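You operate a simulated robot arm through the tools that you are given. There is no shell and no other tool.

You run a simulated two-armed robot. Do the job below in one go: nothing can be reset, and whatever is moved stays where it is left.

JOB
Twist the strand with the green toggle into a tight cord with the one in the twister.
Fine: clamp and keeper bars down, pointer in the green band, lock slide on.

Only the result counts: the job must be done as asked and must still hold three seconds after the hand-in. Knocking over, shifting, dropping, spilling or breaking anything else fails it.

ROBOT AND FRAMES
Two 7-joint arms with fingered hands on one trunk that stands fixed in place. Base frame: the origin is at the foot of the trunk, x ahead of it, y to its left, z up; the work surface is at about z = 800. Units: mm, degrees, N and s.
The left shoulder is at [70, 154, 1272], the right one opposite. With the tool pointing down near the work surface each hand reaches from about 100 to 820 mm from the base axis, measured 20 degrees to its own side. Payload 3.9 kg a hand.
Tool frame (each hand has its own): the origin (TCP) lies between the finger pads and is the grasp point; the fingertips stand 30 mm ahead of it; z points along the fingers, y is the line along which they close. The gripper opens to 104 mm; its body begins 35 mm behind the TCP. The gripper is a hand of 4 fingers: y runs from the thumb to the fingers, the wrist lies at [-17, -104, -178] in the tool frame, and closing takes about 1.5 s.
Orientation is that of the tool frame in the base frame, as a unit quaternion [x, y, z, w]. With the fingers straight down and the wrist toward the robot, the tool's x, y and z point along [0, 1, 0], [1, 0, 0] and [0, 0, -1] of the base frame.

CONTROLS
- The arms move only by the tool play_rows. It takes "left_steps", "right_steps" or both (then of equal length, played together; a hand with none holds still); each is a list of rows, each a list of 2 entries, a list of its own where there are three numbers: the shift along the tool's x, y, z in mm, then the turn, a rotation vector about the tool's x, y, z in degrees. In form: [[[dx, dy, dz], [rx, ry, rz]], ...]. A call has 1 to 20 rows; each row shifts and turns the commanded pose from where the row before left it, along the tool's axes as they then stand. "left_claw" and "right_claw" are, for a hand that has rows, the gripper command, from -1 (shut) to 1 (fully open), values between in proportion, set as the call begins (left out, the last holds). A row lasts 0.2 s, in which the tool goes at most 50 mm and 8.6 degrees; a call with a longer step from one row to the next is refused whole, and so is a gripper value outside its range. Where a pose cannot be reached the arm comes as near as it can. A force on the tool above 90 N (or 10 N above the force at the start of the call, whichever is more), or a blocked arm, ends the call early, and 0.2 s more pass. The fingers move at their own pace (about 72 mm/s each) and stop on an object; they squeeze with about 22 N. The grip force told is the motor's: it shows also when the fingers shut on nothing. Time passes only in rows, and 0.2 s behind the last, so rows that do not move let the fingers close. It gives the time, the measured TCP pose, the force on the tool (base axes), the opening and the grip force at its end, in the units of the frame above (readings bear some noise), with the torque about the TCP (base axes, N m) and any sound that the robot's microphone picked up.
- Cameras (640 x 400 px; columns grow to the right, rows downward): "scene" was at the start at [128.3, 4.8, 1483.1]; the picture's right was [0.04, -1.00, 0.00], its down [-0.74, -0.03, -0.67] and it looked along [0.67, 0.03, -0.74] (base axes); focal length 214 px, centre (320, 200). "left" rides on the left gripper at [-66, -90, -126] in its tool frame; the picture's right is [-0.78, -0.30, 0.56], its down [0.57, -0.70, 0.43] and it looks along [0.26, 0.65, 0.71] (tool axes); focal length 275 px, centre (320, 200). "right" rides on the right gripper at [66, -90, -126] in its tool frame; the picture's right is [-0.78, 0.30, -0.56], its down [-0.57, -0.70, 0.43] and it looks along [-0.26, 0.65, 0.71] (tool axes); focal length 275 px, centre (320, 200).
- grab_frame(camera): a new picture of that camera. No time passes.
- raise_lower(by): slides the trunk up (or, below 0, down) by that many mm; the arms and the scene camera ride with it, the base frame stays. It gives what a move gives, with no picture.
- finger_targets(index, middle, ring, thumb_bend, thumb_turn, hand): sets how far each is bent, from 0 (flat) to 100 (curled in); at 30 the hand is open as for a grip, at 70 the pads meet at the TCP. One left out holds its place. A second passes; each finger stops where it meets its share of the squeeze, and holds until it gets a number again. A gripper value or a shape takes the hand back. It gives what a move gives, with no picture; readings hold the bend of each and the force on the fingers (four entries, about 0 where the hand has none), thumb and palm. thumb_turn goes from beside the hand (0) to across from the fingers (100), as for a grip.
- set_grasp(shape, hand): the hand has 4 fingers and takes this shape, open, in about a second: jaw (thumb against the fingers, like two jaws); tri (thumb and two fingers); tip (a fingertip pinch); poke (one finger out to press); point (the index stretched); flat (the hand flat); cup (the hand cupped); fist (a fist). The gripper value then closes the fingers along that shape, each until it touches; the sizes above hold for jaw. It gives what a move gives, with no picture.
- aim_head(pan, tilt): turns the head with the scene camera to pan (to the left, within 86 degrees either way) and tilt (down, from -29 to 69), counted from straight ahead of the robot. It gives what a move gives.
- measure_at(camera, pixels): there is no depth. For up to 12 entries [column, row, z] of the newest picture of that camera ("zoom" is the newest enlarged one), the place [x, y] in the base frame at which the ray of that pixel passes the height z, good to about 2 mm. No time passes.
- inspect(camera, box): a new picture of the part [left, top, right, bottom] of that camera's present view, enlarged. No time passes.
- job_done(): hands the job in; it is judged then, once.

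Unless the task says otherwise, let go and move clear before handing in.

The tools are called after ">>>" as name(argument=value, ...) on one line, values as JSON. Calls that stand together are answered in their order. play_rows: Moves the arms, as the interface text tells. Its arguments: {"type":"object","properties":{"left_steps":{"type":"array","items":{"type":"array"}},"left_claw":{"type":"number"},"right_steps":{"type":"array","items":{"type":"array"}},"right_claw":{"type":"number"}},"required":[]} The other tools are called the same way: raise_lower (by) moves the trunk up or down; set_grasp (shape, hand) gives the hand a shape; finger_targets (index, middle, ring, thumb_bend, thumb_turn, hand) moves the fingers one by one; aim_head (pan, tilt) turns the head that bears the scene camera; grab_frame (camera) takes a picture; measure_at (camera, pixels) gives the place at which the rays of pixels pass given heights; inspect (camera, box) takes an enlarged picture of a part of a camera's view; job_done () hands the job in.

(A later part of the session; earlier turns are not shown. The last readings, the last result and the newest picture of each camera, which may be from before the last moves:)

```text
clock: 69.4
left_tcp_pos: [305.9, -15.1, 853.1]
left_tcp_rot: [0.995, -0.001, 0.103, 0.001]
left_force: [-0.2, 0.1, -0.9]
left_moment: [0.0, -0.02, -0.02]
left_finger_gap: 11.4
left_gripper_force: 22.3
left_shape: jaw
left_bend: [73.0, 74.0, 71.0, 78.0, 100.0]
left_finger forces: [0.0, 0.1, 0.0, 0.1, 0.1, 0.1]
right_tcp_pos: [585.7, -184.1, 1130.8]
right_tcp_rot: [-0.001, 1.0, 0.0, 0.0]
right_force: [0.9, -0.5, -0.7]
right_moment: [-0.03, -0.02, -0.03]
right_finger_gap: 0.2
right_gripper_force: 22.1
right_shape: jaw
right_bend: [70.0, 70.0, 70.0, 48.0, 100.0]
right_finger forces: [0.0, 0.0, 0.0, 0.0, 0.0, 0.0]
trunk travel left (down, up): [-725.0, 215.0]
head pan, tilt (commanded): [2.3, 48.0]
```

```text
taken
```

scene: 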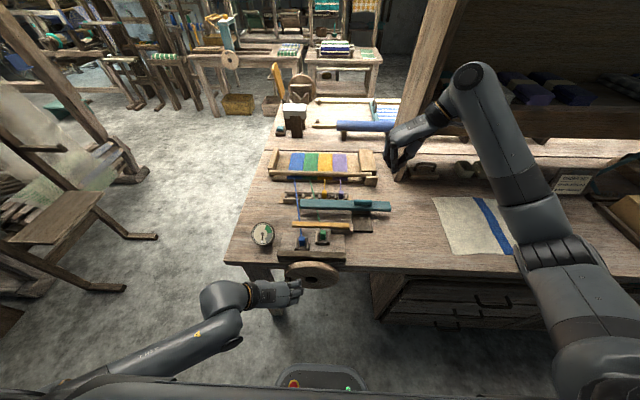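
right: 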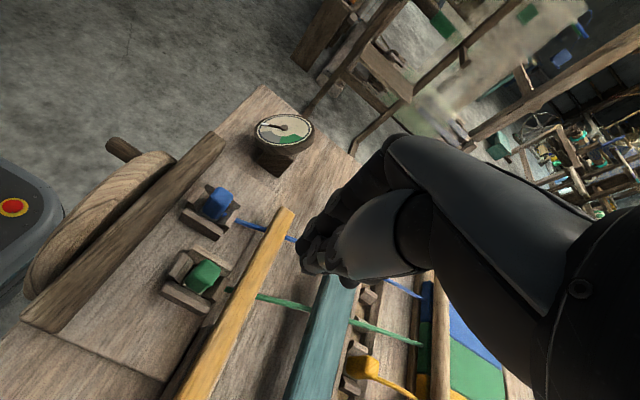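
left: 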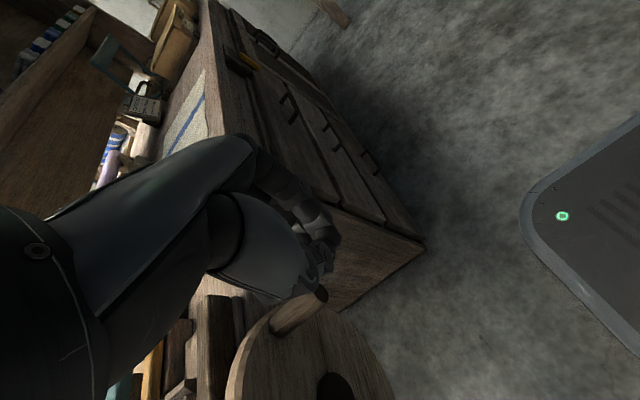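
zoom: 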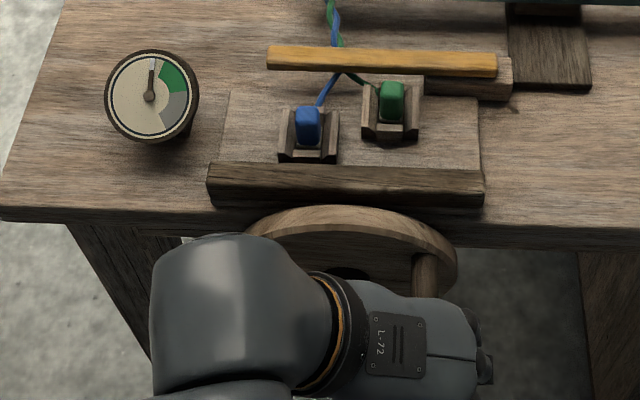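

The wheel holds its place and the peg tip shows at left px (320,293). I measure it and the hub to place the next grip.

>>> measure_at(camera="left", pixels=[[319, 293, 780], [319, 293, 790], [319, 293, 800], [337, 388, 730], [337, 388, 740]])

>>> inspect(camera="left", box=[220, 250, 380, 400])

>>> grab_frame(camera="right")

```text
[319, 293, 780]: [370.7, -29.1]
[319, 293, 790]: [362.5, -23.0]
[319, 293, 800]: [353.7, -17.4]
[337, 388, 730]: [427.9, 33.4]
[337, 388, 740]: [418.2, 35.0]
```

```text
2.67 times, centred on (300, 325) of left
```

zoom: 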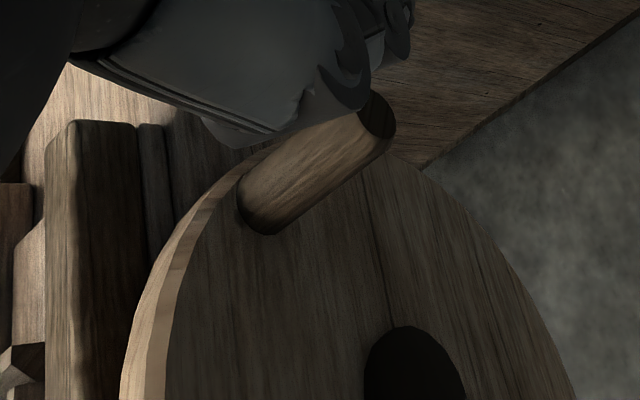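

```text
taken
```

right: 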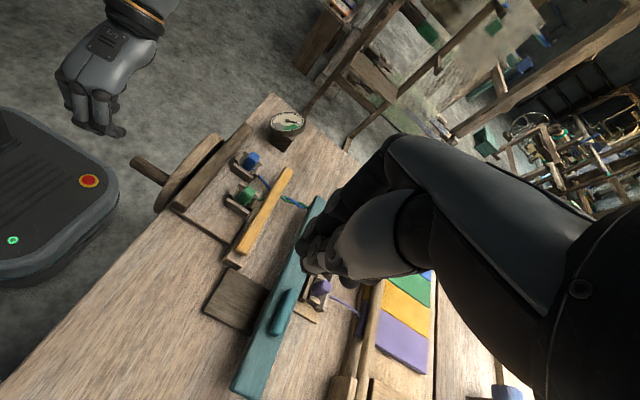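

The right view shows the peg clearly (tip at about (136,162)). I triangulate with it.

>>> inspect(camera="right", box=[110, 120, 270, 220])

>>> measure_at(camera="zoom", pixels=[[100, 165, 780], [100, 165, 800], [205, 225, 780], [205, 225, 800], [95, 175, 790]])

```text
4.00 times, centred on (190, 170) of right
```

zoom: 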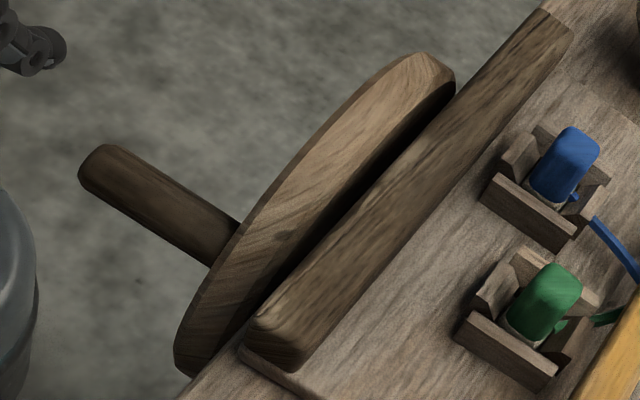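

```text
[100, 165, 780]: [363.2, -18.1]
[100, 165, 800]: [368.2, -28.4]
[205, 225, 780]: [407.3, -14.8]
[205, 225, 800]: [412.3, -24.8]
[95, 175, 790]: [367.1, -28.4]
```

The peg is at about (365–425, −22, 788), so the crank stands near 142° and needs about 37° more. I open the hand, move above the peg and check.

>>> play_rows(left_steps=[[[0, 0, 0], [0, 0, 0]], [[0, 0, -7], [0, 0, 0]], [[25.6, 2.5, 5], [0, 0, 0]], [[25.6, 2.5, 5], [0, 0, 0]], [[25.6, 2.5, 5], [0, 0, 0]]], left_claw=0.1)

>>> grab_frame(camera="left")

>>> inspect(camera="right", box=[70, 70, 270, 220])

```text
clock: 70.6
left_tcp_pos: [382.3, -23.3, 860.4]
left_tcp_rot: [0.995, -0.002, 0.103, 0.001]
left_force: [-0.1, 0.9, -0.1]
left_moment: [-0.01, 0.03, -0.04]
left_finger_gap: 56.7
left_gripper_force: 0.0
left_shape: jaw
left_bend: [73.0, 43.0, 39.0, 66.0, 99.0]
left_finger forces: [0.0, 0.1, 0.0, 0.0, 0.0, 0.0]
right_tcp_pos: [585.9, -182.5, 1131.0]
right_tcp_rot: [-0.001, 1.0, 0.0, -0.001]
right_force: [-0.1, 0.0, -1.0]
right_moment: [-0.01, 0.02, 0.0]
right_finger_gap: 0.1
right_gripper_force: 22.4
right_shape: jaw
right_bend: [70.0, 70.0, 70.0, 48.0, 100.0]
right_finger forces: [0.0, 0.0, 0.0, 0.1, 0.0, 0.1]
trunk travel left (down, up): [-725.0, 215.0]
head pan, tilt (commanded): [2.3, 48.0]
```

```text
taken
```

left: 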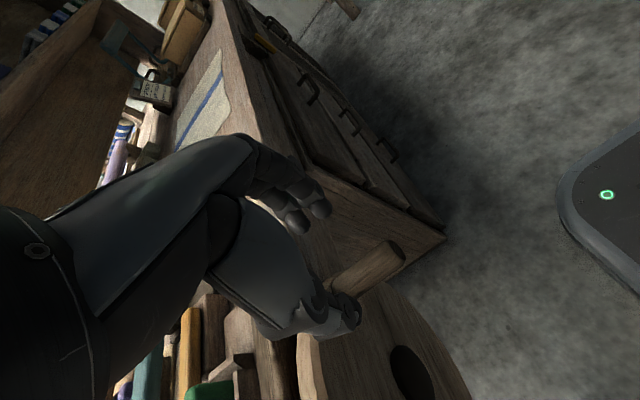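

```text
2.67 times, centred on (170, 145) of right
```

zoom: 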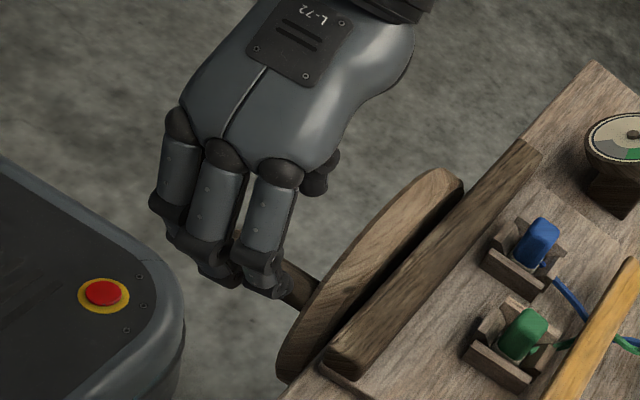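

The peg lines up with the middle of the opening (tip seen at (395,255), expected (394,254)). I lower the hand over it and close.

>>> play_rows(left_steps=[[[-3.9, 0, 18.9], [0, 0, 0]], [[-3.9, 0, 18.9], [0, 0, 0]], [[-3.9, 0, 18.9], [0, 0, 0]], [[-4.1, 0, 19.5], [0, 0, 0]]])

>>> grab_frame(camera="left")

>>> inspect(camera="right", box=[70, 70, 270, 220])

```text
clock: 71.6
left_tcp_pos: [381.9, -22.0, 782.1]
left_tcp_rot: [0.995, 0.0, 0.104, 0.001]
left_force: [0.8, -0.3, -1.0]
left_moment: [0.01, -0.01, 0.01]
left_finger_gap: 57.1
left_gripper_force: 0.1
left_shape: jaw
left_bend: [73.0, 43.0, 39.0, 66.0, 99.0]
left_finger forces: [0.0, 0.0, 0.0, 0.1, 0.0, 0.0]
right_tcp_pos: [586.4, -184.0, 1132.2]
right_tcp_rot: [-0.001, 1.0, 0.0, -0.001]
right_force: [-0.2, 0.0, -0.2]
right_moment: [0.01, -0.03, -0.02]
right_finger_gap: 0.0
right_gripper_force: 21.9
right_shape: jaw
right_bend: [70.0, 70.0, 70.0, 48.0, 100.0]
right_finger forces: [0.1, 0.0, 0.0, 0.1, 0.0, 0.0]
trunk travel left (down, up): [-725.0, 215.0]
head pan, tilt (commanded): [2.3, 48.0]
```

```text
taken
```

left: 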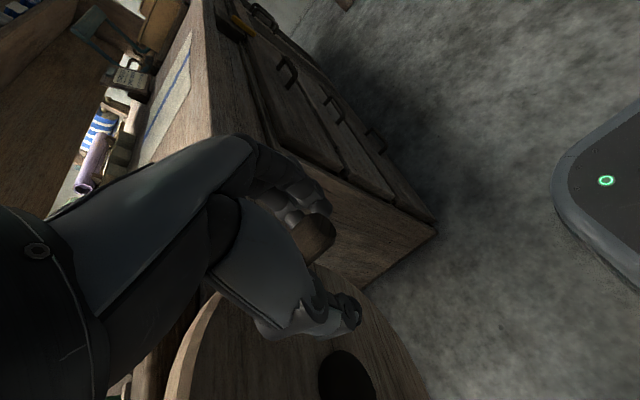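

```text
2.67 times, centred on (170, 145) of right
```

zoom: 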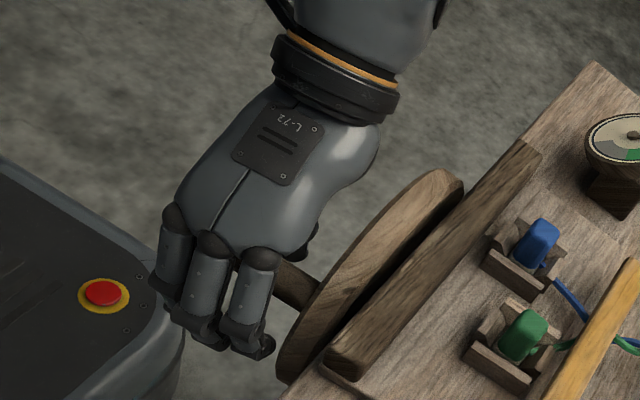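

The peg lies deep between fingers and thumb. I close the grip.

>>> play_rows(left_steps=[[[0, 0, 0], [0, 0, 0]], [[0, 0, 0], [0, 0, 0]], [[0, 0, 0], [0, 0, 0]], [[0, 0, 0], [0, 0, 0]], [[0, 0, 0], [0, 0, 0]], [[0, 0, 0], [0, 0, 0]], [[0, 0, 0], [0, 0, 0]]], left_claw=-1)

>>> inspect(camera="left", box=[230, 150, 390, 310])

>>> inspect(camera="scene", box=[246, 218, 282, 250])

```text
clock: 73.2
left_tcp_pos: [382.8, -21.6, 782.4]
left_tcp_rot: [0.995, -0.001, 0.104, 0.001]
left_force: [0.3, 3.2, -5.7]
left_moment: [-0.04, 0.03, -0.03]
left_finger_gap: 3.4
left_gripper_force: 21.8
left_shape: jaw
left_bend: [71.0, 70.0, 70.0, 76.0, 100.0]
left_finger forces: [4.1, 0.2, 2.2, 0.0, 10.5, 0.1]
right_tcp_pos: [585.9, -182.6, 1131.9]
right_tcp_rot: [-0.002, 1.0, 0.0, -0.001]
right_force: [0.1, -0.6, 0.0]
right_moment: [0.01, 0.0, 0.01]
right_finger_gap: 0.0
right_gripper_force: 22.3
right_shape: jaw
right_bend: [70.0, 70.0, 70.0, 48.0, 100.0]
right_finger forces: [0.0, 0.0, 0.1, 0.0, 0.0, 0.2]
trunk travel left (down, up): [-725.0, 215.0]
head pan, tilt (commanded): [2.3, 48.0]
```

```text
2.50 times, centred on (310, 230) of left
```

zoom: 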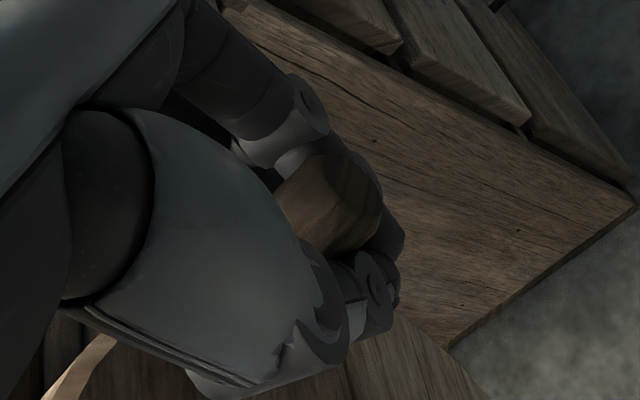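

```text
12.50 times, centred on (264, 234) of scene
```

zoom: 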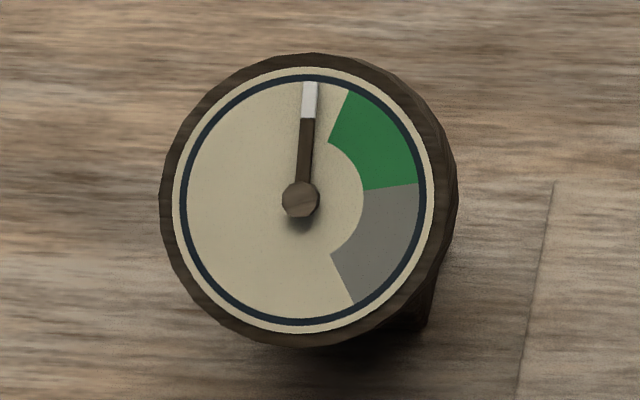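

The fingers have closed under the peg, caging it (forces small, pointer unchanged at 185°). I push down along the arc in steps and watch the dial.

>>> play_rows(left_steps=[[[-2.05, 5, 9.8], [0, 0, 0]], [[-2.05, 4.5, 9.8], [0, 0, 0]], [[-2.05, 4, 9.8], [0, 0, 0]]])

>>> inspect(camera="left", box=[230, 150, 390, 310])

>>> inspect(camera="scene", box=[246, 218, 282, 250])

```text
clock: 74.0
left_tcp_pos: [382.9, -34.4, 753.5]
left_tcp_rot: [0.995, -0.001, 0.105, 0.001]
left_force: [-0.8, 9.4, 0.0]
left_moment: [0.05, 0.05, -0.05]
left_finger_gap: 3.3
left_gripper_force: 21.7
left_shape: jaw
left_bend: [71.0, 70.0, 70.0, 76.0, 100.0]
left_finger forces: [0.5, 0.0, 2.6, 0.0, 8.7, 0.1]
right_tcp_pos: [585.2, -181.4, 1132.8]
right_tcp_rot: [-0.002, 1.0, -0.001, 0.0]
right_force: [1.3, -0.5, -0.6]
right_moment: [0.04, 0.01, 0.03]
right_finger_gap: 0.1
right_gripper_force: 22.5
right_shape: jaw
right_bend: [70.0, 70.0, 70.0, 48.0, 100.0]
right_finger forces: [0.0, 0.0, 0.0, 0.0, 0.0, 0.0]
trunk travel left (down, up): [-725.0, 215.0]
head pan, tilt (commanded): [2.3, 48.0]
```

```text
2.50 times, centred on (310, 230) of left
```

zoom: 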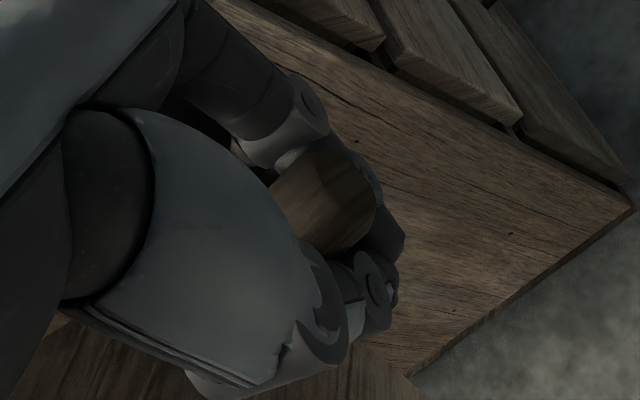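

```text
12.50 times, centred on (264, 234) of scene
```

zoom: 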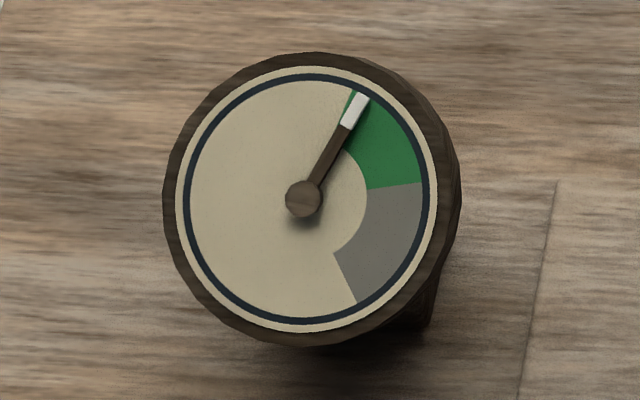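

The pointer has just entered the green band (about 210°). I continue about 20 mm down to bring it nearer to the middle.

>>> play_rows(left_steps=[[[-2.05, -0.5, 9.8], [0, 0, 0]], [[-2.05, -0.5, 9.8], [0, 0, 0]]])

>>> inspect(camera="left", box=[230, 150, 390, 310])

>>> inspect(camera="scene", box=[246, 218, 282, 250])

```text
clock: 74.6
left_tcp_pos: [384.1, -35.8, 733.5]
left_tcp_rot: [0.995, 0.0, 0.104, 0.002]
left_force: [-0.9, 0.6, 0.0]
left_moment: [0.01, -0.02, 0.0]
left_finger_gap: 2.6
left_gripper_force: 22.3
left_shape: jaw
left_bend: [71.0, 70.0, 70.0, 76.0, 100.0]
left_finger forces: [0.0, 0.0, 0.0, 0.0, 0.0, 0.0]
right_tcp_pos: [586.4, -182.3, 1132.2]
right_tcp_rot: [0.0, 1.0, 0.0, 0.0]
right_force: [-0.3, -0.5, -0.7]
right_moment: [0.0, -0.03, 0.0]
right_finger_gap: 0.0
right_gripper_force: 21.8
right_shape: jaw
right_bend: [70.0, 70.0, 70.0, 48.0, 100.0]
right_finger forces: [0.0, 0.1, 0.0, 0.0, 0.0, 0.1]
trunk travel left (down, up): [-725.0, 215.0]
head pan, tilt (commanded): [2.3, 48.0]
```

```text
2.50 times, centred on (310, 230) of left
```

zoom: 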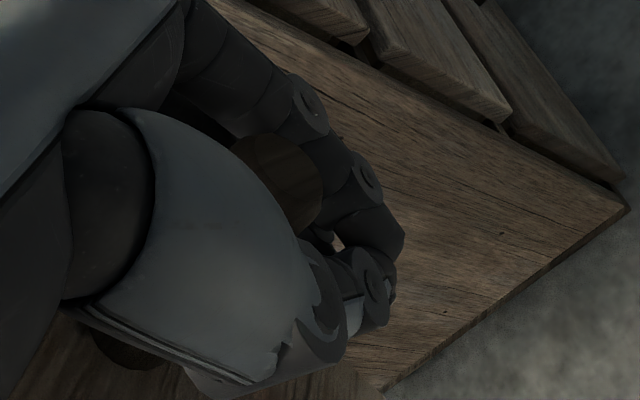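

```text
12.50 times, centred on (264, 234) of scene
```

zoom: 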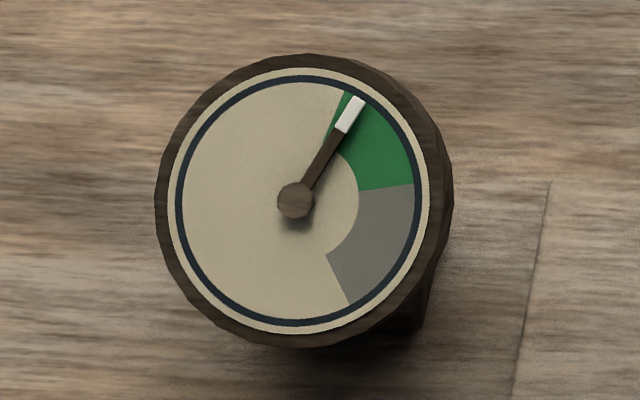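

The pointer is at about 212°, inside the green band near its start; the peg slid up toward my palm. I push another 15 mm down so that the palm drives it nearer to the middle.

>>> play_rows(left_steps=[[[-1.5, 0, 7.3], [0, 0, 0]], [[-1.5, 0, 7.3], [0, 0, 0]]])

>>> inspect(camera="left", box=[230, 150, 390, 310])

>>> inspect(camera="scene", box=[246, 218, 282, 250])

```text
clock: 75.2
left_tcp_pos: [381.9, -35.0, 718.5]
left_tcp_rot: [0.995, -0.001, 0.104, 0.002]
left_force: [0.4, -0.3, -0.6]
left_moment: [0.0, 0.03, 0.02]
left_finger_gap: 2.7
left_gripper_force: 21.9
left_shape: jaw
left_bend: [71.0, 70.0, 70.0, 76.0, 100.0]
left_finger forces: [0.0, 0.0, 0.0, 0.0, 0.0, 0.0]
right_tcp_pos: [586.5, -183.0, 1131.8]
right_tcp_rot: [-0.001, 1.0, 0.0, 0.0]
right_force: [0.2, 0.8, -0.2]
right_moment: [0.01, 0.02, -0.01]
right_finger_gap: 0.0
right_gripper_force: 22.1
right_shape: jaw
right_bend: [70.0, 70.0, 70.0, 48.0, 100.0]
right_finger forces: [0.0, 0.0, 0.0, 0.1, 0.1, 0.1]
trunk travel left (down, up): [-725.0, 215.0]
head pan, tilt (commanded): [2.3, 48.0]
```

```text
2.50 times, centred on (310, 230) of left
```

zoom: 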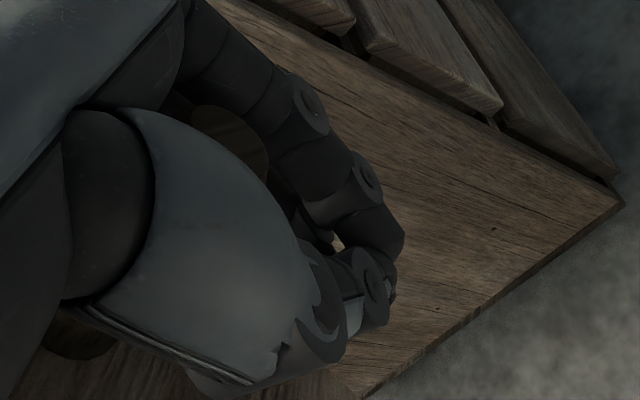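

```text
12.50 times, centred on (264, 234) of scene
```

zoom: 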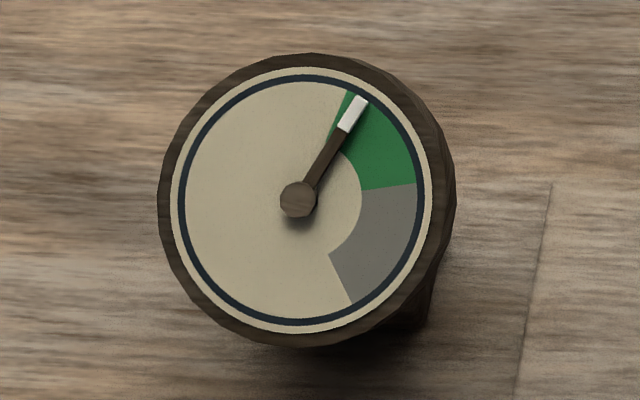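

The peg is now at the crotch of the hand, still with play. I push down another 10 mm.

>>> play_rows(left_steps=[[[-1.0, 0, 4.9], [0, 0, 0]], [[-1.0, 0, 4.9], [0, 0, 0]]])

>>> inspect(camera="scene", box=[246, 218, 282, 250])

>>> inspect(camera="right", box=[70, 70, 270, 220])

```text
clock: 75.8
left_tcp_pos: [383.9, -35.9, 708.9]
left_tcp_rot: [0.995, -0.001, 0.104, 0.001]
left_force: [0.4, -0.7, 1.8]
left_moment: [0.03, 0.05, 0.01]
left_finger_gap: 2.9
left_gripper_force: 22.3
left_shape: jaw
left_bend: [71.0, 70.0, 70.0, 77.0, 100.0]
left_finger forces: [0.1, 0.0, 0.1, 0.0, 0.0, 1.4]
right_tcp_pos: [587.2, -182.7, 1132.4]
right_tcp_rot: [-0.001, 1.0, 0.0, -0.002]
right_force: [0.3, -0.7, -0.4]
right_moment: [0.0, 0.0, -0.01]
right_finger_gap: 0.1
right_gripper_force: 23.1
right_shape: jaw
right_bend: [70.0, 70.0, 70.0, 48.0, 100.0]
right_finger forces: [0.1, 0.0, 0.1, 0.0, 0.0, 0.0]
trunk travel left (down, up): [-725.0, 215.0]
head pan, tilt (commanded): [2.3, 48.0]
```

```text
12.50 times, centred on (264, 234) of scene
```

zoom: 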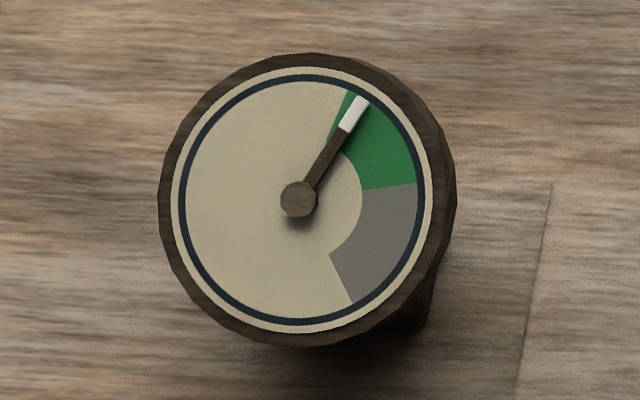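

```text
2.67 times, centred on (170, 145) of right
```

zoom: 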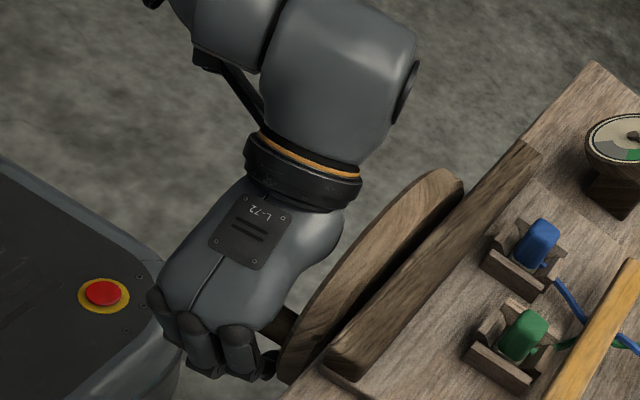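

The palm now touches the peg (palm 1.4 N). I push 12 mm further and check the pointer.

>>> play_rows(left_steps=[[[-1.2, 0.5, 5.9], [0, 0, 0]], [[-1.2, 0.5, 5.9], [0, 0, 0]]])

>>> inspect(camera="scene", box=[246, 218, 282, 250])

```text
clock: 76.4
left_tcp_pos: [383.1, -37.3, 697.9]
left_tcp_rot: [0.995, -0.001, 0.103, 0.001]
left_force: [0.2, -4.4, 1.2]
left_moment: [0.22, 0.01, 0.07]
left_finger_gap: 2.7
left_gripper_force: 21.8
left_shape: jaw
left_bend: [71.0, 70.0, 70.0, 77.0, 100.0]
left_finger forces: [0.1, 0.1, 0.1, 0.0, 0.0, 4.3]
right_tcp_pos: [585.9, -183.5, 1131.5]
right_tcp_rot: [-0.001, 1.0, 0.0, -0.001]
right_force: [0.8, -0.4, -0.9]
right_moment: [-0.01, -0.01, 0.0]
right_finger_gap: 0.0
right_gripper_force: 21.8
right_shape: jaw
right_bend: [70.0, 70.0, 70.0, 48.0, 100.0]
right_finger forces: [0.1, 0.1, 0.0, 0.0, 0.1, 0.1]
trunk travel left (down, up): [-725.0, 215.0]
head pan, tilt (commanded): [2.3, 48.0]
```

```text
12.50 times, centred on (264, 234) of scene
```

zoom: 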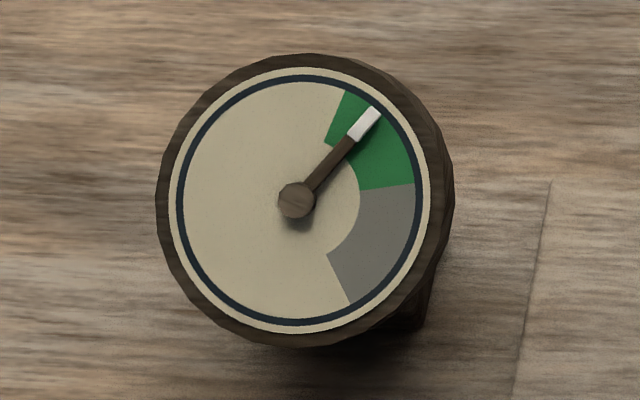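

The pointer is at about 221°, well inside green. One more 10 mm push to centre it.

>>> play_rows(left_steps=[[[-1.0, 0, 4.9], [0, 0, 0]], [[-1.0, 0, 4.9], [0, 0, 0]], [[0, 0, 0], [0, 0, 0]]])

>>> inspect(camera="scene", box=[246, 218, 282, 250])

>>> inspect(camera="left", box=[230, 150, 390, 310])

>>> grab_frame(camera="scene")

```text
clock: 77.2
left_tcp_pos: [383.1, -37.4, 687.2]
left_tcp_rot: [0.995, -0.001, 0.104, 0.001]
left_force: [-0.1, -6.5, 0.2]
left_moment: [0.35, 0.02, 0.13]
left_finger_gap: 2.7
left_gripper_force: 22.5
left_shape: jaw
left_bend: [71.0, 70.0, 70.0, 77.0, 100.0]
left_finger forces: [0.1, 0.0, 0.1, 0.0, 0.0, 6.5]
right_tcp_pos: [585.3, -183.8, 1132.1]
right_tcp_rot: [-0.001, 1.0, 0.0, -0.001]
right_force: [-0.3, 0.2, -0.2]
right_moment: [-0.02, -0.07, 0.02]
right_finger_gap: 0.1
right_gripper_force: 22.0
right_shape: jaw
right_bend: [70.0, 70.0, 70.0, 48.0, 100.0]
right_finger forces: [0.0, 0.0, 0.0, 0.0, 0.1, 0.1]
trunk travel left (down, up): [-725.0, 215.0]
head pan, tilt (commanded): [2.3, 48.0]
```

```text
12.50 times, centred on (264, 234) of scene
```

zoom: 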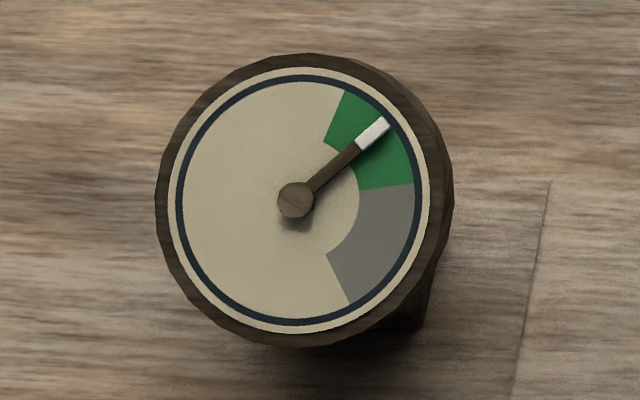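

```text
2.50 times, centred on (310, 230) of left
```

zoom: 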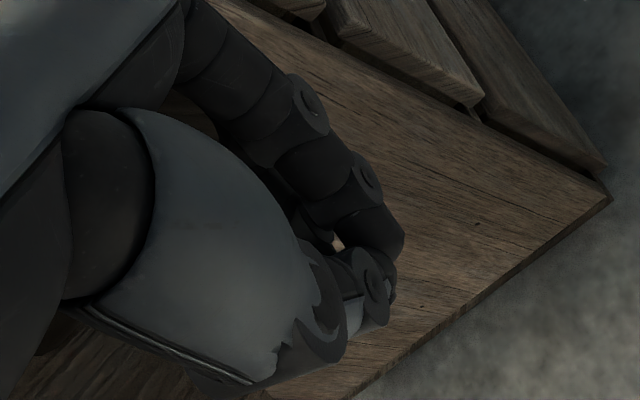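

```text
taken
```

scene: 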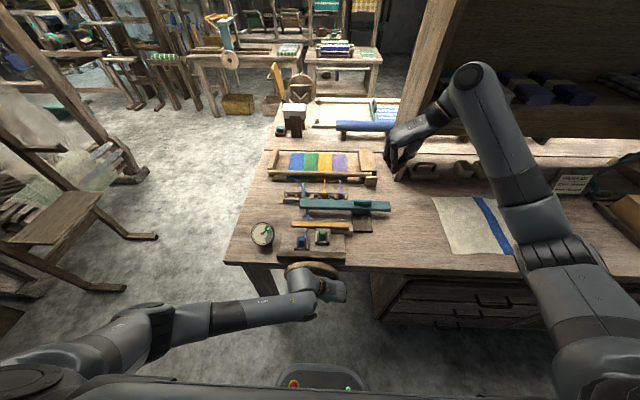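

The pointer sits at about 230°, the middle of the green band, and my left palm blocks the peg from turning back. Now the lock slide: I turn the right hand to the plain downward pose and move it above the slide's knob.

>>> play_rows(right_steps=[[[0, 0, 0], [0, 0, 8.2]], [[0, 0, 0], [0, 0, 8.2]], [[0, 0, 0], [0, 0, 8.2]], [[0, 0, 0], [0, 0, 8.2]], [[0, 0, 0], [0, 0, 8.2]], [[0, 0, 0], [0, 0, 8.2]], [[0, 0, 0], [0, 0, 8.2]], [[0, 0, 0], [0, 0, 8.2]], [[0, 0, 0], [0, 0, 8.2]], [[0, 0, 0], [0, 0, 8.2]], [[0, 0, 0], [0, 0, 8.0]]], right_claw=0)

>>> grab_frame(camera="right")

>>> inspect(camera="scene", box=[290, 180, 400, 250])

>>> inspect(camera="scene", box=[246, 218, 282, 250])

```text
clock: 79.6
left_tcp_pos: [382.3, -37.5, 686.6]
left_tcp_rot: [0.995, -0.002, 0.104, 0.002]
left_force: [-0.7, -8.0, 0.1]
left_moment: [0.42, -0.04, 0.14]
left_finger_gap: 2.9
left_gripper_force: 22.0
left_shape: jaw
left_bend: [71.0, 70.0, 70.0, 77.0, 100.0]
left_finger forces: [0.0, 0.0, 0.0, 0.0, 0.0, 6.9]
right_tcp_pos: [585.3, -184.9, 1132.1]
right_tcp_rot: [0.707, 0.707, 0.0, 0.0]
right_force: [0.1, -0.4, -0.5]
right_moment: [0.0, -0.01, 0.0]
right_finger_gap: 51.8
right_gripper_force: 0.1
right_shape: jaw
right_bend: [74.0, 45.0, 41.0, 68.0, 100.0]
right_finger forces: [0.0, 0.1, 0.1, 0.0, 0.1, 0.0]
trunk travel left (down, up): [-725.0, 215.0]
head pan, tilt (commanded): [2.3, 48.0]
```

```text
taken
```

right: 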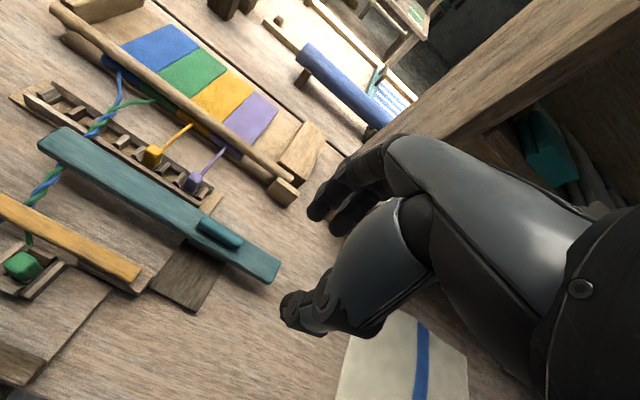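

```text
5.71 times, centred on (345, 215) of scene
```

zoom: 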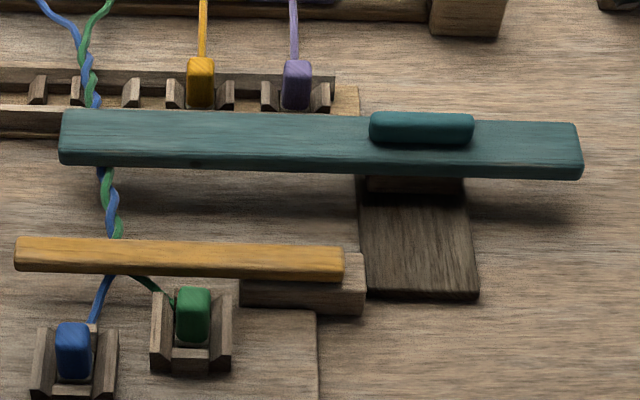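

```text
12.50 times, centred on (264, 234) of scene
```

zoom: 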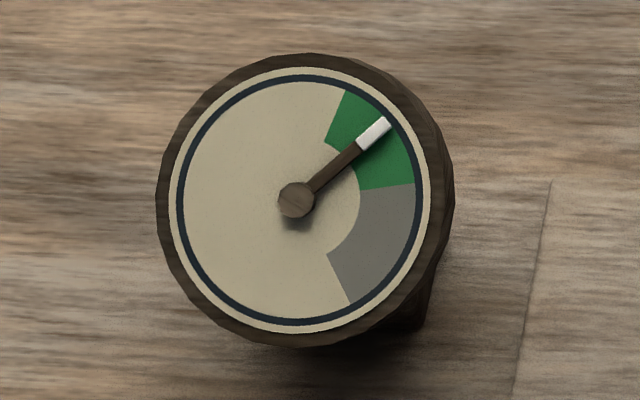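

The two strands are now wound into a cord behind the keeper. I measure the slide and its knob (scene zoom (422,128), right px (215,230)) to grip it.

>>> inspect(camera="scene", box=[290, 180, 400, 250])

>>> measure_at(camera="zoom", pixels=[[370, 120, 860], [370, 120, 875], [473, 120, 860], [473, 120, 875], [422, 114, 875], [422, 146, 855], [530, 178, 835], [530, 178, 845], [530, 122, 855], [530, 122, 845], [62, 165, 835], [62, 165, 845]])

>>> inspect(camera="right", box=[130, 190, 290, 290])

>>> measure_at(camera="zoom", pixels=[[265, 110, 860], [265, 110, 875], [430, 210, 860], [430, 210, 875], [570, 375, 835], [570, 375, 845], [595, 290, 855], [595, 290, 845]])

```text
5.71 times, centred on (345, 215) of scene
```

zoom: 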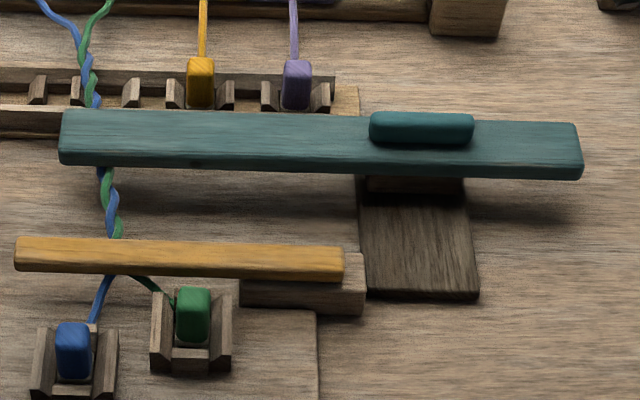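

```text
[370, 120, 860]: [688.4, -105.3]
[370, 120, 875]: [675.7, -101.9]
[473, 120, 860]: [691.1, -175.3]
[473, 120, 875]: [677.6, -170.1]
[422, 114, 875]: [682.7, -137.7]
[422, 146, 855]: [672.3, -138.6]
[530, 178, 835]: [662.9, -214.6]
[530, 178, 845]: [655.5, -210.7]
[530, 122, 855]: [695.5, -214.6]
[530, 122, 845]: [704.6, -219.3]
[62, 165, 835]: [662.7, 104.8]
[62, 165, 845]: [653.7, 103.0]
```

```text
4.00 times, centred on (210, 240) of right
```

zoom: 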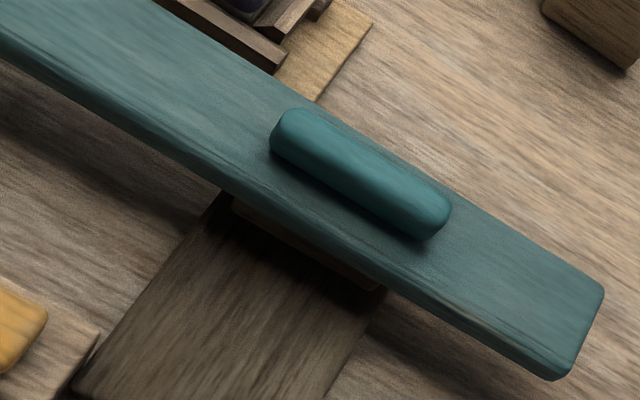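

```text
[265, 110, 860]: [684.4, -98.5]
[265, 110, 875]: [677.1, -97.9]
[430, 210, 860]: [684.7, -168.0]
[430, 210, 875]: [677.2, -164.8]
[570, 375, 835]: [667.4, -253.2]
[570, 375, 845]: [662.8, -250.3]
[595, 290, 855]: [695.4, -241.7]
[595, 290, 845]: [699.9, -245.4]
```

The slide's top is near z 855 (x 660–696) and the knob spans y −102…−170 at x ≈ 681. I move the right hand above the knob with the jaw opening along x.

>>> play_rows(right_steps=[[[9.8, 18.8, 36.4], [0, 0, 0]], [[9.8, 18.8, 36.4], [0, 0, 0]], [[9.8, 18.8, 36.4], [0, 0, 0]], [[9.8, 18.8, 36.4], [0, 0, 0]], [[9.8, 18.8, 36.4], [0, 0, 0]]], right_claw=0.2)

>>> grab_frame(camera="right")

>>> inspect(camera="scene", box=[290, 150, 400, 250])

```text
clock: 80.8
left_tcp_pos: [383.7, -37.2, 686.0]
left_tcp_rot: [0.995, -0.001, 0.104, 0.001]
left_force: [-1.6, -6.1, 0.3]
left_moment: [0.4, -0.07, 0.13]
left_finger_gap: 2.6
left_gripper_force: 21.9
left_shape: jaw
left_bend: [71.0, 70.0, 70.0, 77.0, 100.0]
left_finger forces: [0.1, 0.0, 0.1, 0.0, 0.0, 6.9]
right_tcp_pos: [680.6, -135.0, 949.6]
right_tcp_rot: [0.707, 0.708, 0.0, 0.0]
right_force: [-0.1, 0.6, 0.3]
right_moment: [0.01, 0.01, -0.05]
right_finger_gap: 62.3
right_gripper_force: 0.1
right_shape: jaw
right_bend: [73.0, 41.0, 37.0, 63.0, 99.0]
right_finger forces: [0.0, 0.0, 0.0, 0.0, 0.1, 0.0]
trunk travel left (down, up): [-725.0, 215.0]
head pan, tilt (commanded): [2.3, 48.0]
```

```text
taken
```

right: 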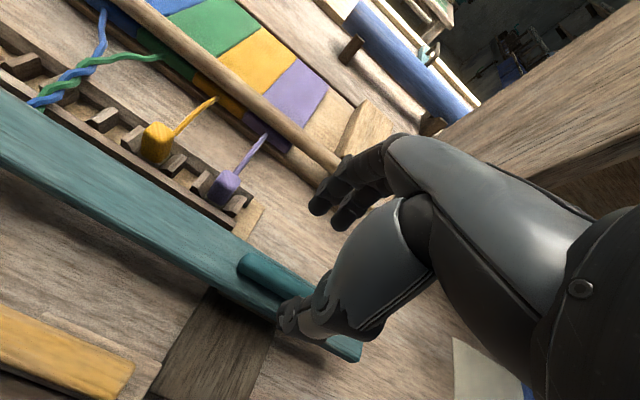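

```text
4.00 times, centred on (345, 200) of scene
```

zoom: 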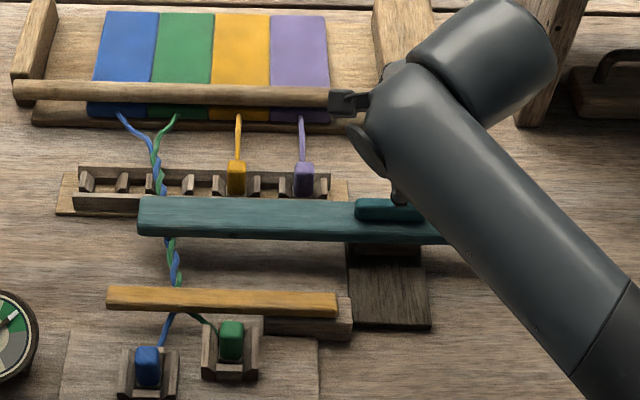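

The knob (right px (262,275)) is right below my grip point (expected (274,278)). I go down to just above the bar and check.

>>> play_rows(right_steps=[[[1, -0.5, 20], [0, 0, 0]], [[1, -0.5, 20], [0, 0, 0]], [[1, -0.5, 18], [0, 0, 0]]])

>>> inspect(camera="right", box=[200, 150, 400, 350])

>>> inspect(camera="scene", box=[320, 170, 400, 240])

```text
clock: 81.6
left_tcp_pos: [383.6, -37.4, 685.4]
left_tcp_rot: [0.995, -0.001, 0.104, 0.001]
left_force: [-0.6, -6.0, 0.4]
left_moment: [0.34, -0.04, 0.11]
left_finger_gap: 2.8
left_gripper_force: 21.7
left_shape: jaw
left_bend: [71.0, 70.0, 70.0, 77.0, 100.0]
left_finger forces: [0.1, 0.0, 0.0, 0.1, 0.1, 6.1]
right_tcp_pos: [677.6, -131.6, 890.8]
right_tcp_rot: [0.706, 0.708, 0.0, -0.001]
right_force: [0.1, 0.2, 0.2]
right_moment: [0.02, -0.04, -0.01]
right_finger_gap: 62.1
right_gripper_force: 0.0
right_shape: jaw
right_bend: [73.0, 41.0, 37.0, 63.0, 99.0]
right_finger forces: [0.0, 0.1, 0.1, 0.0, 0.0, 0.1]
trunk travel left (down, up): [-725.0, 215.0]
head pan, tilt (commanded): [2.3, 48.0]
```

```text
2.00 times, centred on (300, 250) of right
```

zoom: 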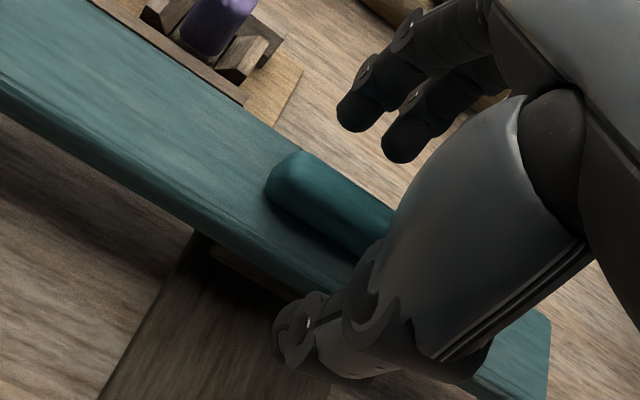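

```text
5.71 times, centred on (360, 205) of scene
```

zoom: 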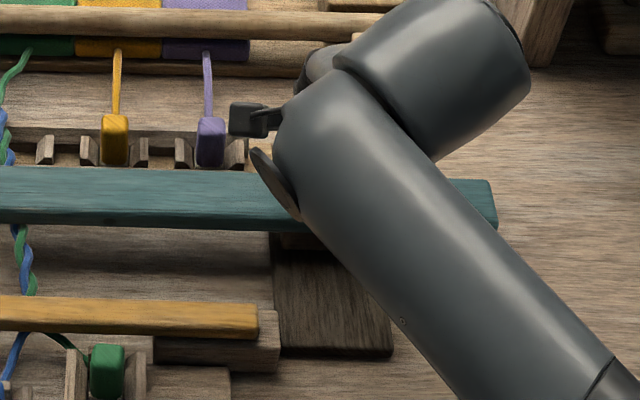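

Thumb is in front of the bar and fingers behind it. I go down 17 mm more and close on the bar and knob.

>>> play_rows(right_steps=[[[0, 1, 9], [0, 0, 0]], [[0, 1, 8], [0, 0, 0]]])

>>> play_rows(right_steps=[[[0, 0, 0], [0, 0, 0]], [[0, 0, 0], [0, 0, 0]], [[0, 0, 0], [0, 0, 0]], [[0, 0, 0], [0, 0, 0]], [[0, 0, 0], [0, 0, 0]]], right_claw=-1)

>>> inspect(camera="right", box=[200, 150, 400, 350])

>>> inspect(camera="scene", box=[290, 170, 400, 250])

```text
clock: 82.2
left_tcp_pos: [382.9, -37.8, 688.0]
left_tcp_rot: [0.995, -0.001, 0.104, 0.001]
left_force: [-0.7, -6.8, 0.4]
left_moment: [0.32, -0.01, 0.12]
left_finger_gap: 2.6
left_gripper_force: 21.7
left_shape: jaw
left_bend: [71.0, 70.0, 70.0, 77.0, 100.0]
left_finger forces: [0.0, 0.0, 0.0, 0.1, 0.0, 5.8]
right_tcp_pos: [679.4, -131.2, 874.4]
right_tcp_rot: [0.707, 0.707, -0.001, 0.0]
right_force: [0.1, -0.1, 0.5]
right_moment: [-0.03, 0.01, 0.0]
right_finger_gap: 62.0
right_gripper_force: 0.0
right_shape: jaw
right_bend: [73.0, 41.0, 37.0, 63.0, 99.0]
right_finger forces: [0.0, 0.0, 0.0, 0.0, 0.1, 0.0]
trunk travel left (down, up): [-725.0, 215.0]
head pan, tilt (commanded): [2.3, 48.0]
```

```text
clock: 83.4
left_tcp_pos: [383.4, -36.8, 686.6]
left_tcp_rot: [0.995, -0.001, 0.103, 0.001]
left_force: [0.1, -5.6, 0.0]
left_moment: [0.33, -0.04, 0.11]
left_finger_gap: 2.5
left_gripper_force: 22.1
left_shape: jaw
left_bend: [71.0, 70.0, 70.0, 77.0, 100.0]
left_finger forces: [0.0, 0.0, 0.1, 0.0, 0.1, 5.3]
right_tcp_pos: [679.8, -131.4, 874.4]
right_tcp_rot: [0.707, 0.707, -0.001, 0.0]
right_force: [-0.8, 0.7, -2.0]
right_moment: [-0.01, 0.01, 0.0]
right_finger_gap: 37.7
right_gripper_force: 22.3
right_shape: jaw
right_bend: [74.0, 50.0, 47.0, 73.0, 100.0]
right_finger forces: [10.8, 6.1, 2.6, 0.0, 19.8, 0.0]
trunk travel left (down, up): [-725.0, 215.0]
head pan, tilt (commanded): [2.3, 48.0]
```

```text
2.00 times, centred on (300, 250) of right
```

zoom: 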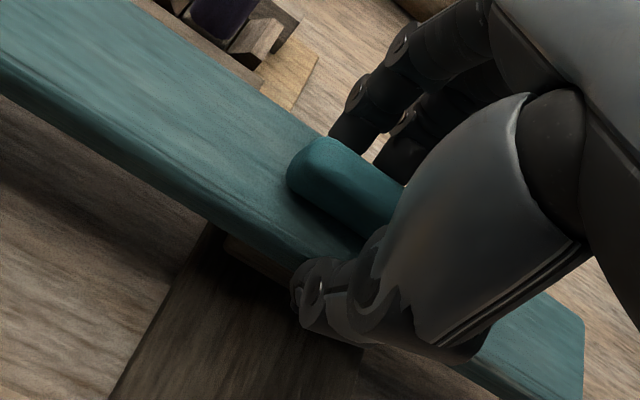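

```text
5.00 times, centred on (345, 210) of scene
```

zoom: 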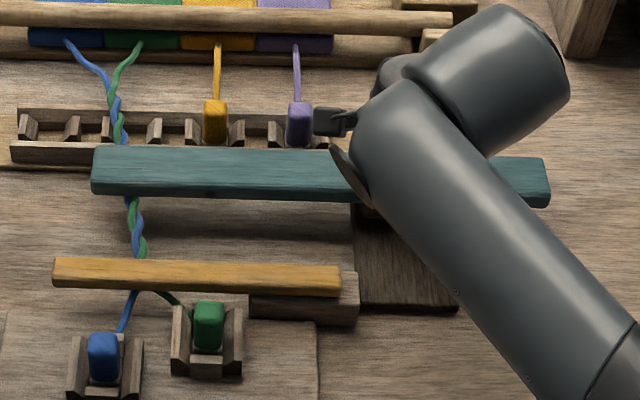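

The grip is firm on the bar (37.7 mm, all fingers loaded). I pull it toward me by 20 mm as a test.

>>> play_rows(right_steps=[[[0, -5, 0], [0, 0, 0]], [[0, -5, 0], [0, 0, 0]], [[0, -5, 0], [0, 0, 0]], [[0, -5, 0], [0, 0, 0]]])

>>> inspect(camera="scene", box=[290, 170, 400, 250])

>>> inspect(camera="scene", box=[246, 218, 282, 250])

```text
clock: 84.4
left_tcp_pos: [383.1, -38.8, 686.9]
left_tcp_rot: [0.995, 0.0, 0.104, 0.001]
left_force: [-2.0, -5.3, 0.6]
left_moment: [0.31, -0.05, 0.06]
left_finger_gap: 2.7
left_gripper_force: 22.2
left_shape: jaw
left_bend: [71.0, 70.0, 70.0, 77.0, 100.0]
left_finger forces: [0.0, 0.0, 0.1, 0.0, 0.0, 5.3]
right_tcp_pos: [660.3, -130.5, 875.5]
right_tcp_rot: [0.706, 0.708, 0.0, -0.001]
right_force: [1.0, 0.8, -3.2]
right_moment: [0.01, -0.03, 0.06]
right_finger_gap: 37.6
right_gripper_force: 21.9
right_shape: jaw
right_bend: [74.0, 50.0, 47.0, 73.0, 100.0]
right_finger forces: [11.0, 6.3, 2.7, 0.0, 19.9, 0.0]
trunk travel left (down, up): [-725.0, 215.0]
head pan, tilt (commanded): [2.3, 48.0]
```

```text
5.00 times, centred on (345, 210) of scene
```

zoom: 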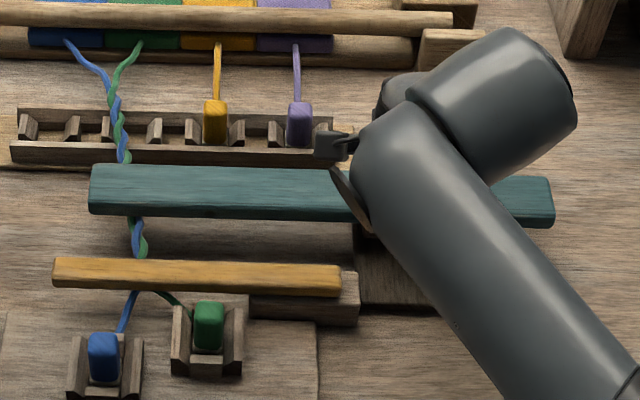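

```text
12.50 times, centred on (264, 234) of scene
```

zoom: 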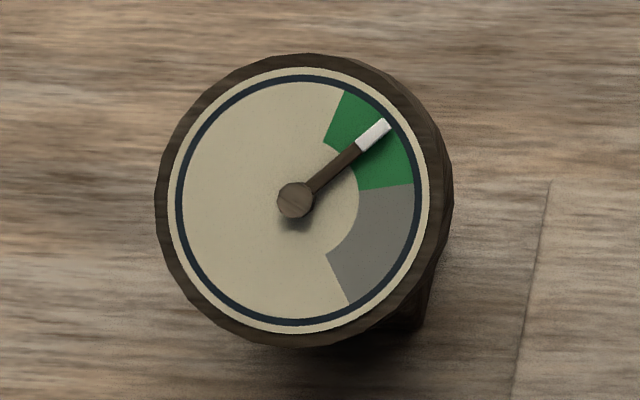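

The slide moves freely along its track toward me. I continue another 35 mm and check against the keeper.

>>> play_rows(right_steps=[[[0, -7, 0], [0, 0, 0]], [[0, -7, 0], [0, 0, 0]], [[0, -7, 0], [0, 0, 0]], [[0, -7, 0], [0, 0, 0]], [[0, -7, 0], [0, 0, 0]]])

>>> inspect(camera="scene", box=[290, 170, 400, 250])

>>> inspect(camera="right", box=[100, 150, 400, 350])

```text
clock: 85.6
left_tcp_pos: [384.1, -37.0, 686.6]
left_tcp_rot: [0.995, -0.001, 0.104, 0.001]
left_force: [-0.3, -3.8, -0.5]
left_moment: [0.27, -0.07, 0.11]
left_finger_gap: 2.7
left_gripper_force: 22.3
left_shape: jaw
left_bend: [71.0, 70.0, 70.0, 77.0, 100.0]
left_finger forces: [0.0, 0.0, 0.0, 0.0, 0.0, 4.1]
right_tcp_pos: [624.9, -132.1, 875.6]
right_tcp_rot: [0.706, 0.708, 0.0, -0.001]
right_force: [1.2, -1.0, -1.6]
right_moment: [-0.02, -0.04, 0.04]
right_finger_gap: 37.9
right_gripper_force: 22.1
right_shape: jaw
right_bend: [74.0, 50.0, 47.0, 73.0, 100.0]
right_finger forces: [11.3, 6.4, 2.9, 0.0, 20.0, 0.0]
trunk travel left (down, up): [-725.0, 215.0]
head pan, tilt (commanded): [2.3, 48.0]
```

```text
5.00 times, centred on (345, 210) of scene
```

zoom: 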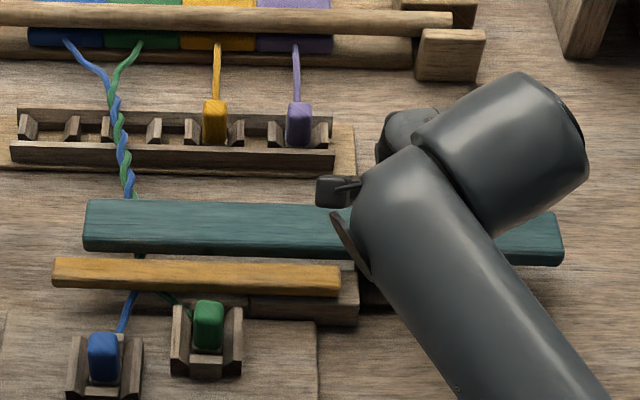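

```text
2.00 times, centred on (250, 250) of right
```

zoom: 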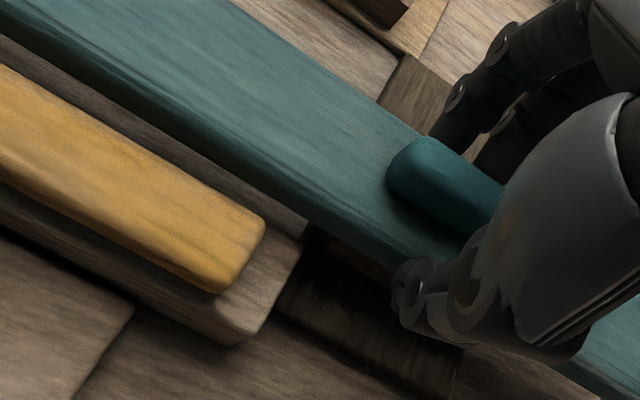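

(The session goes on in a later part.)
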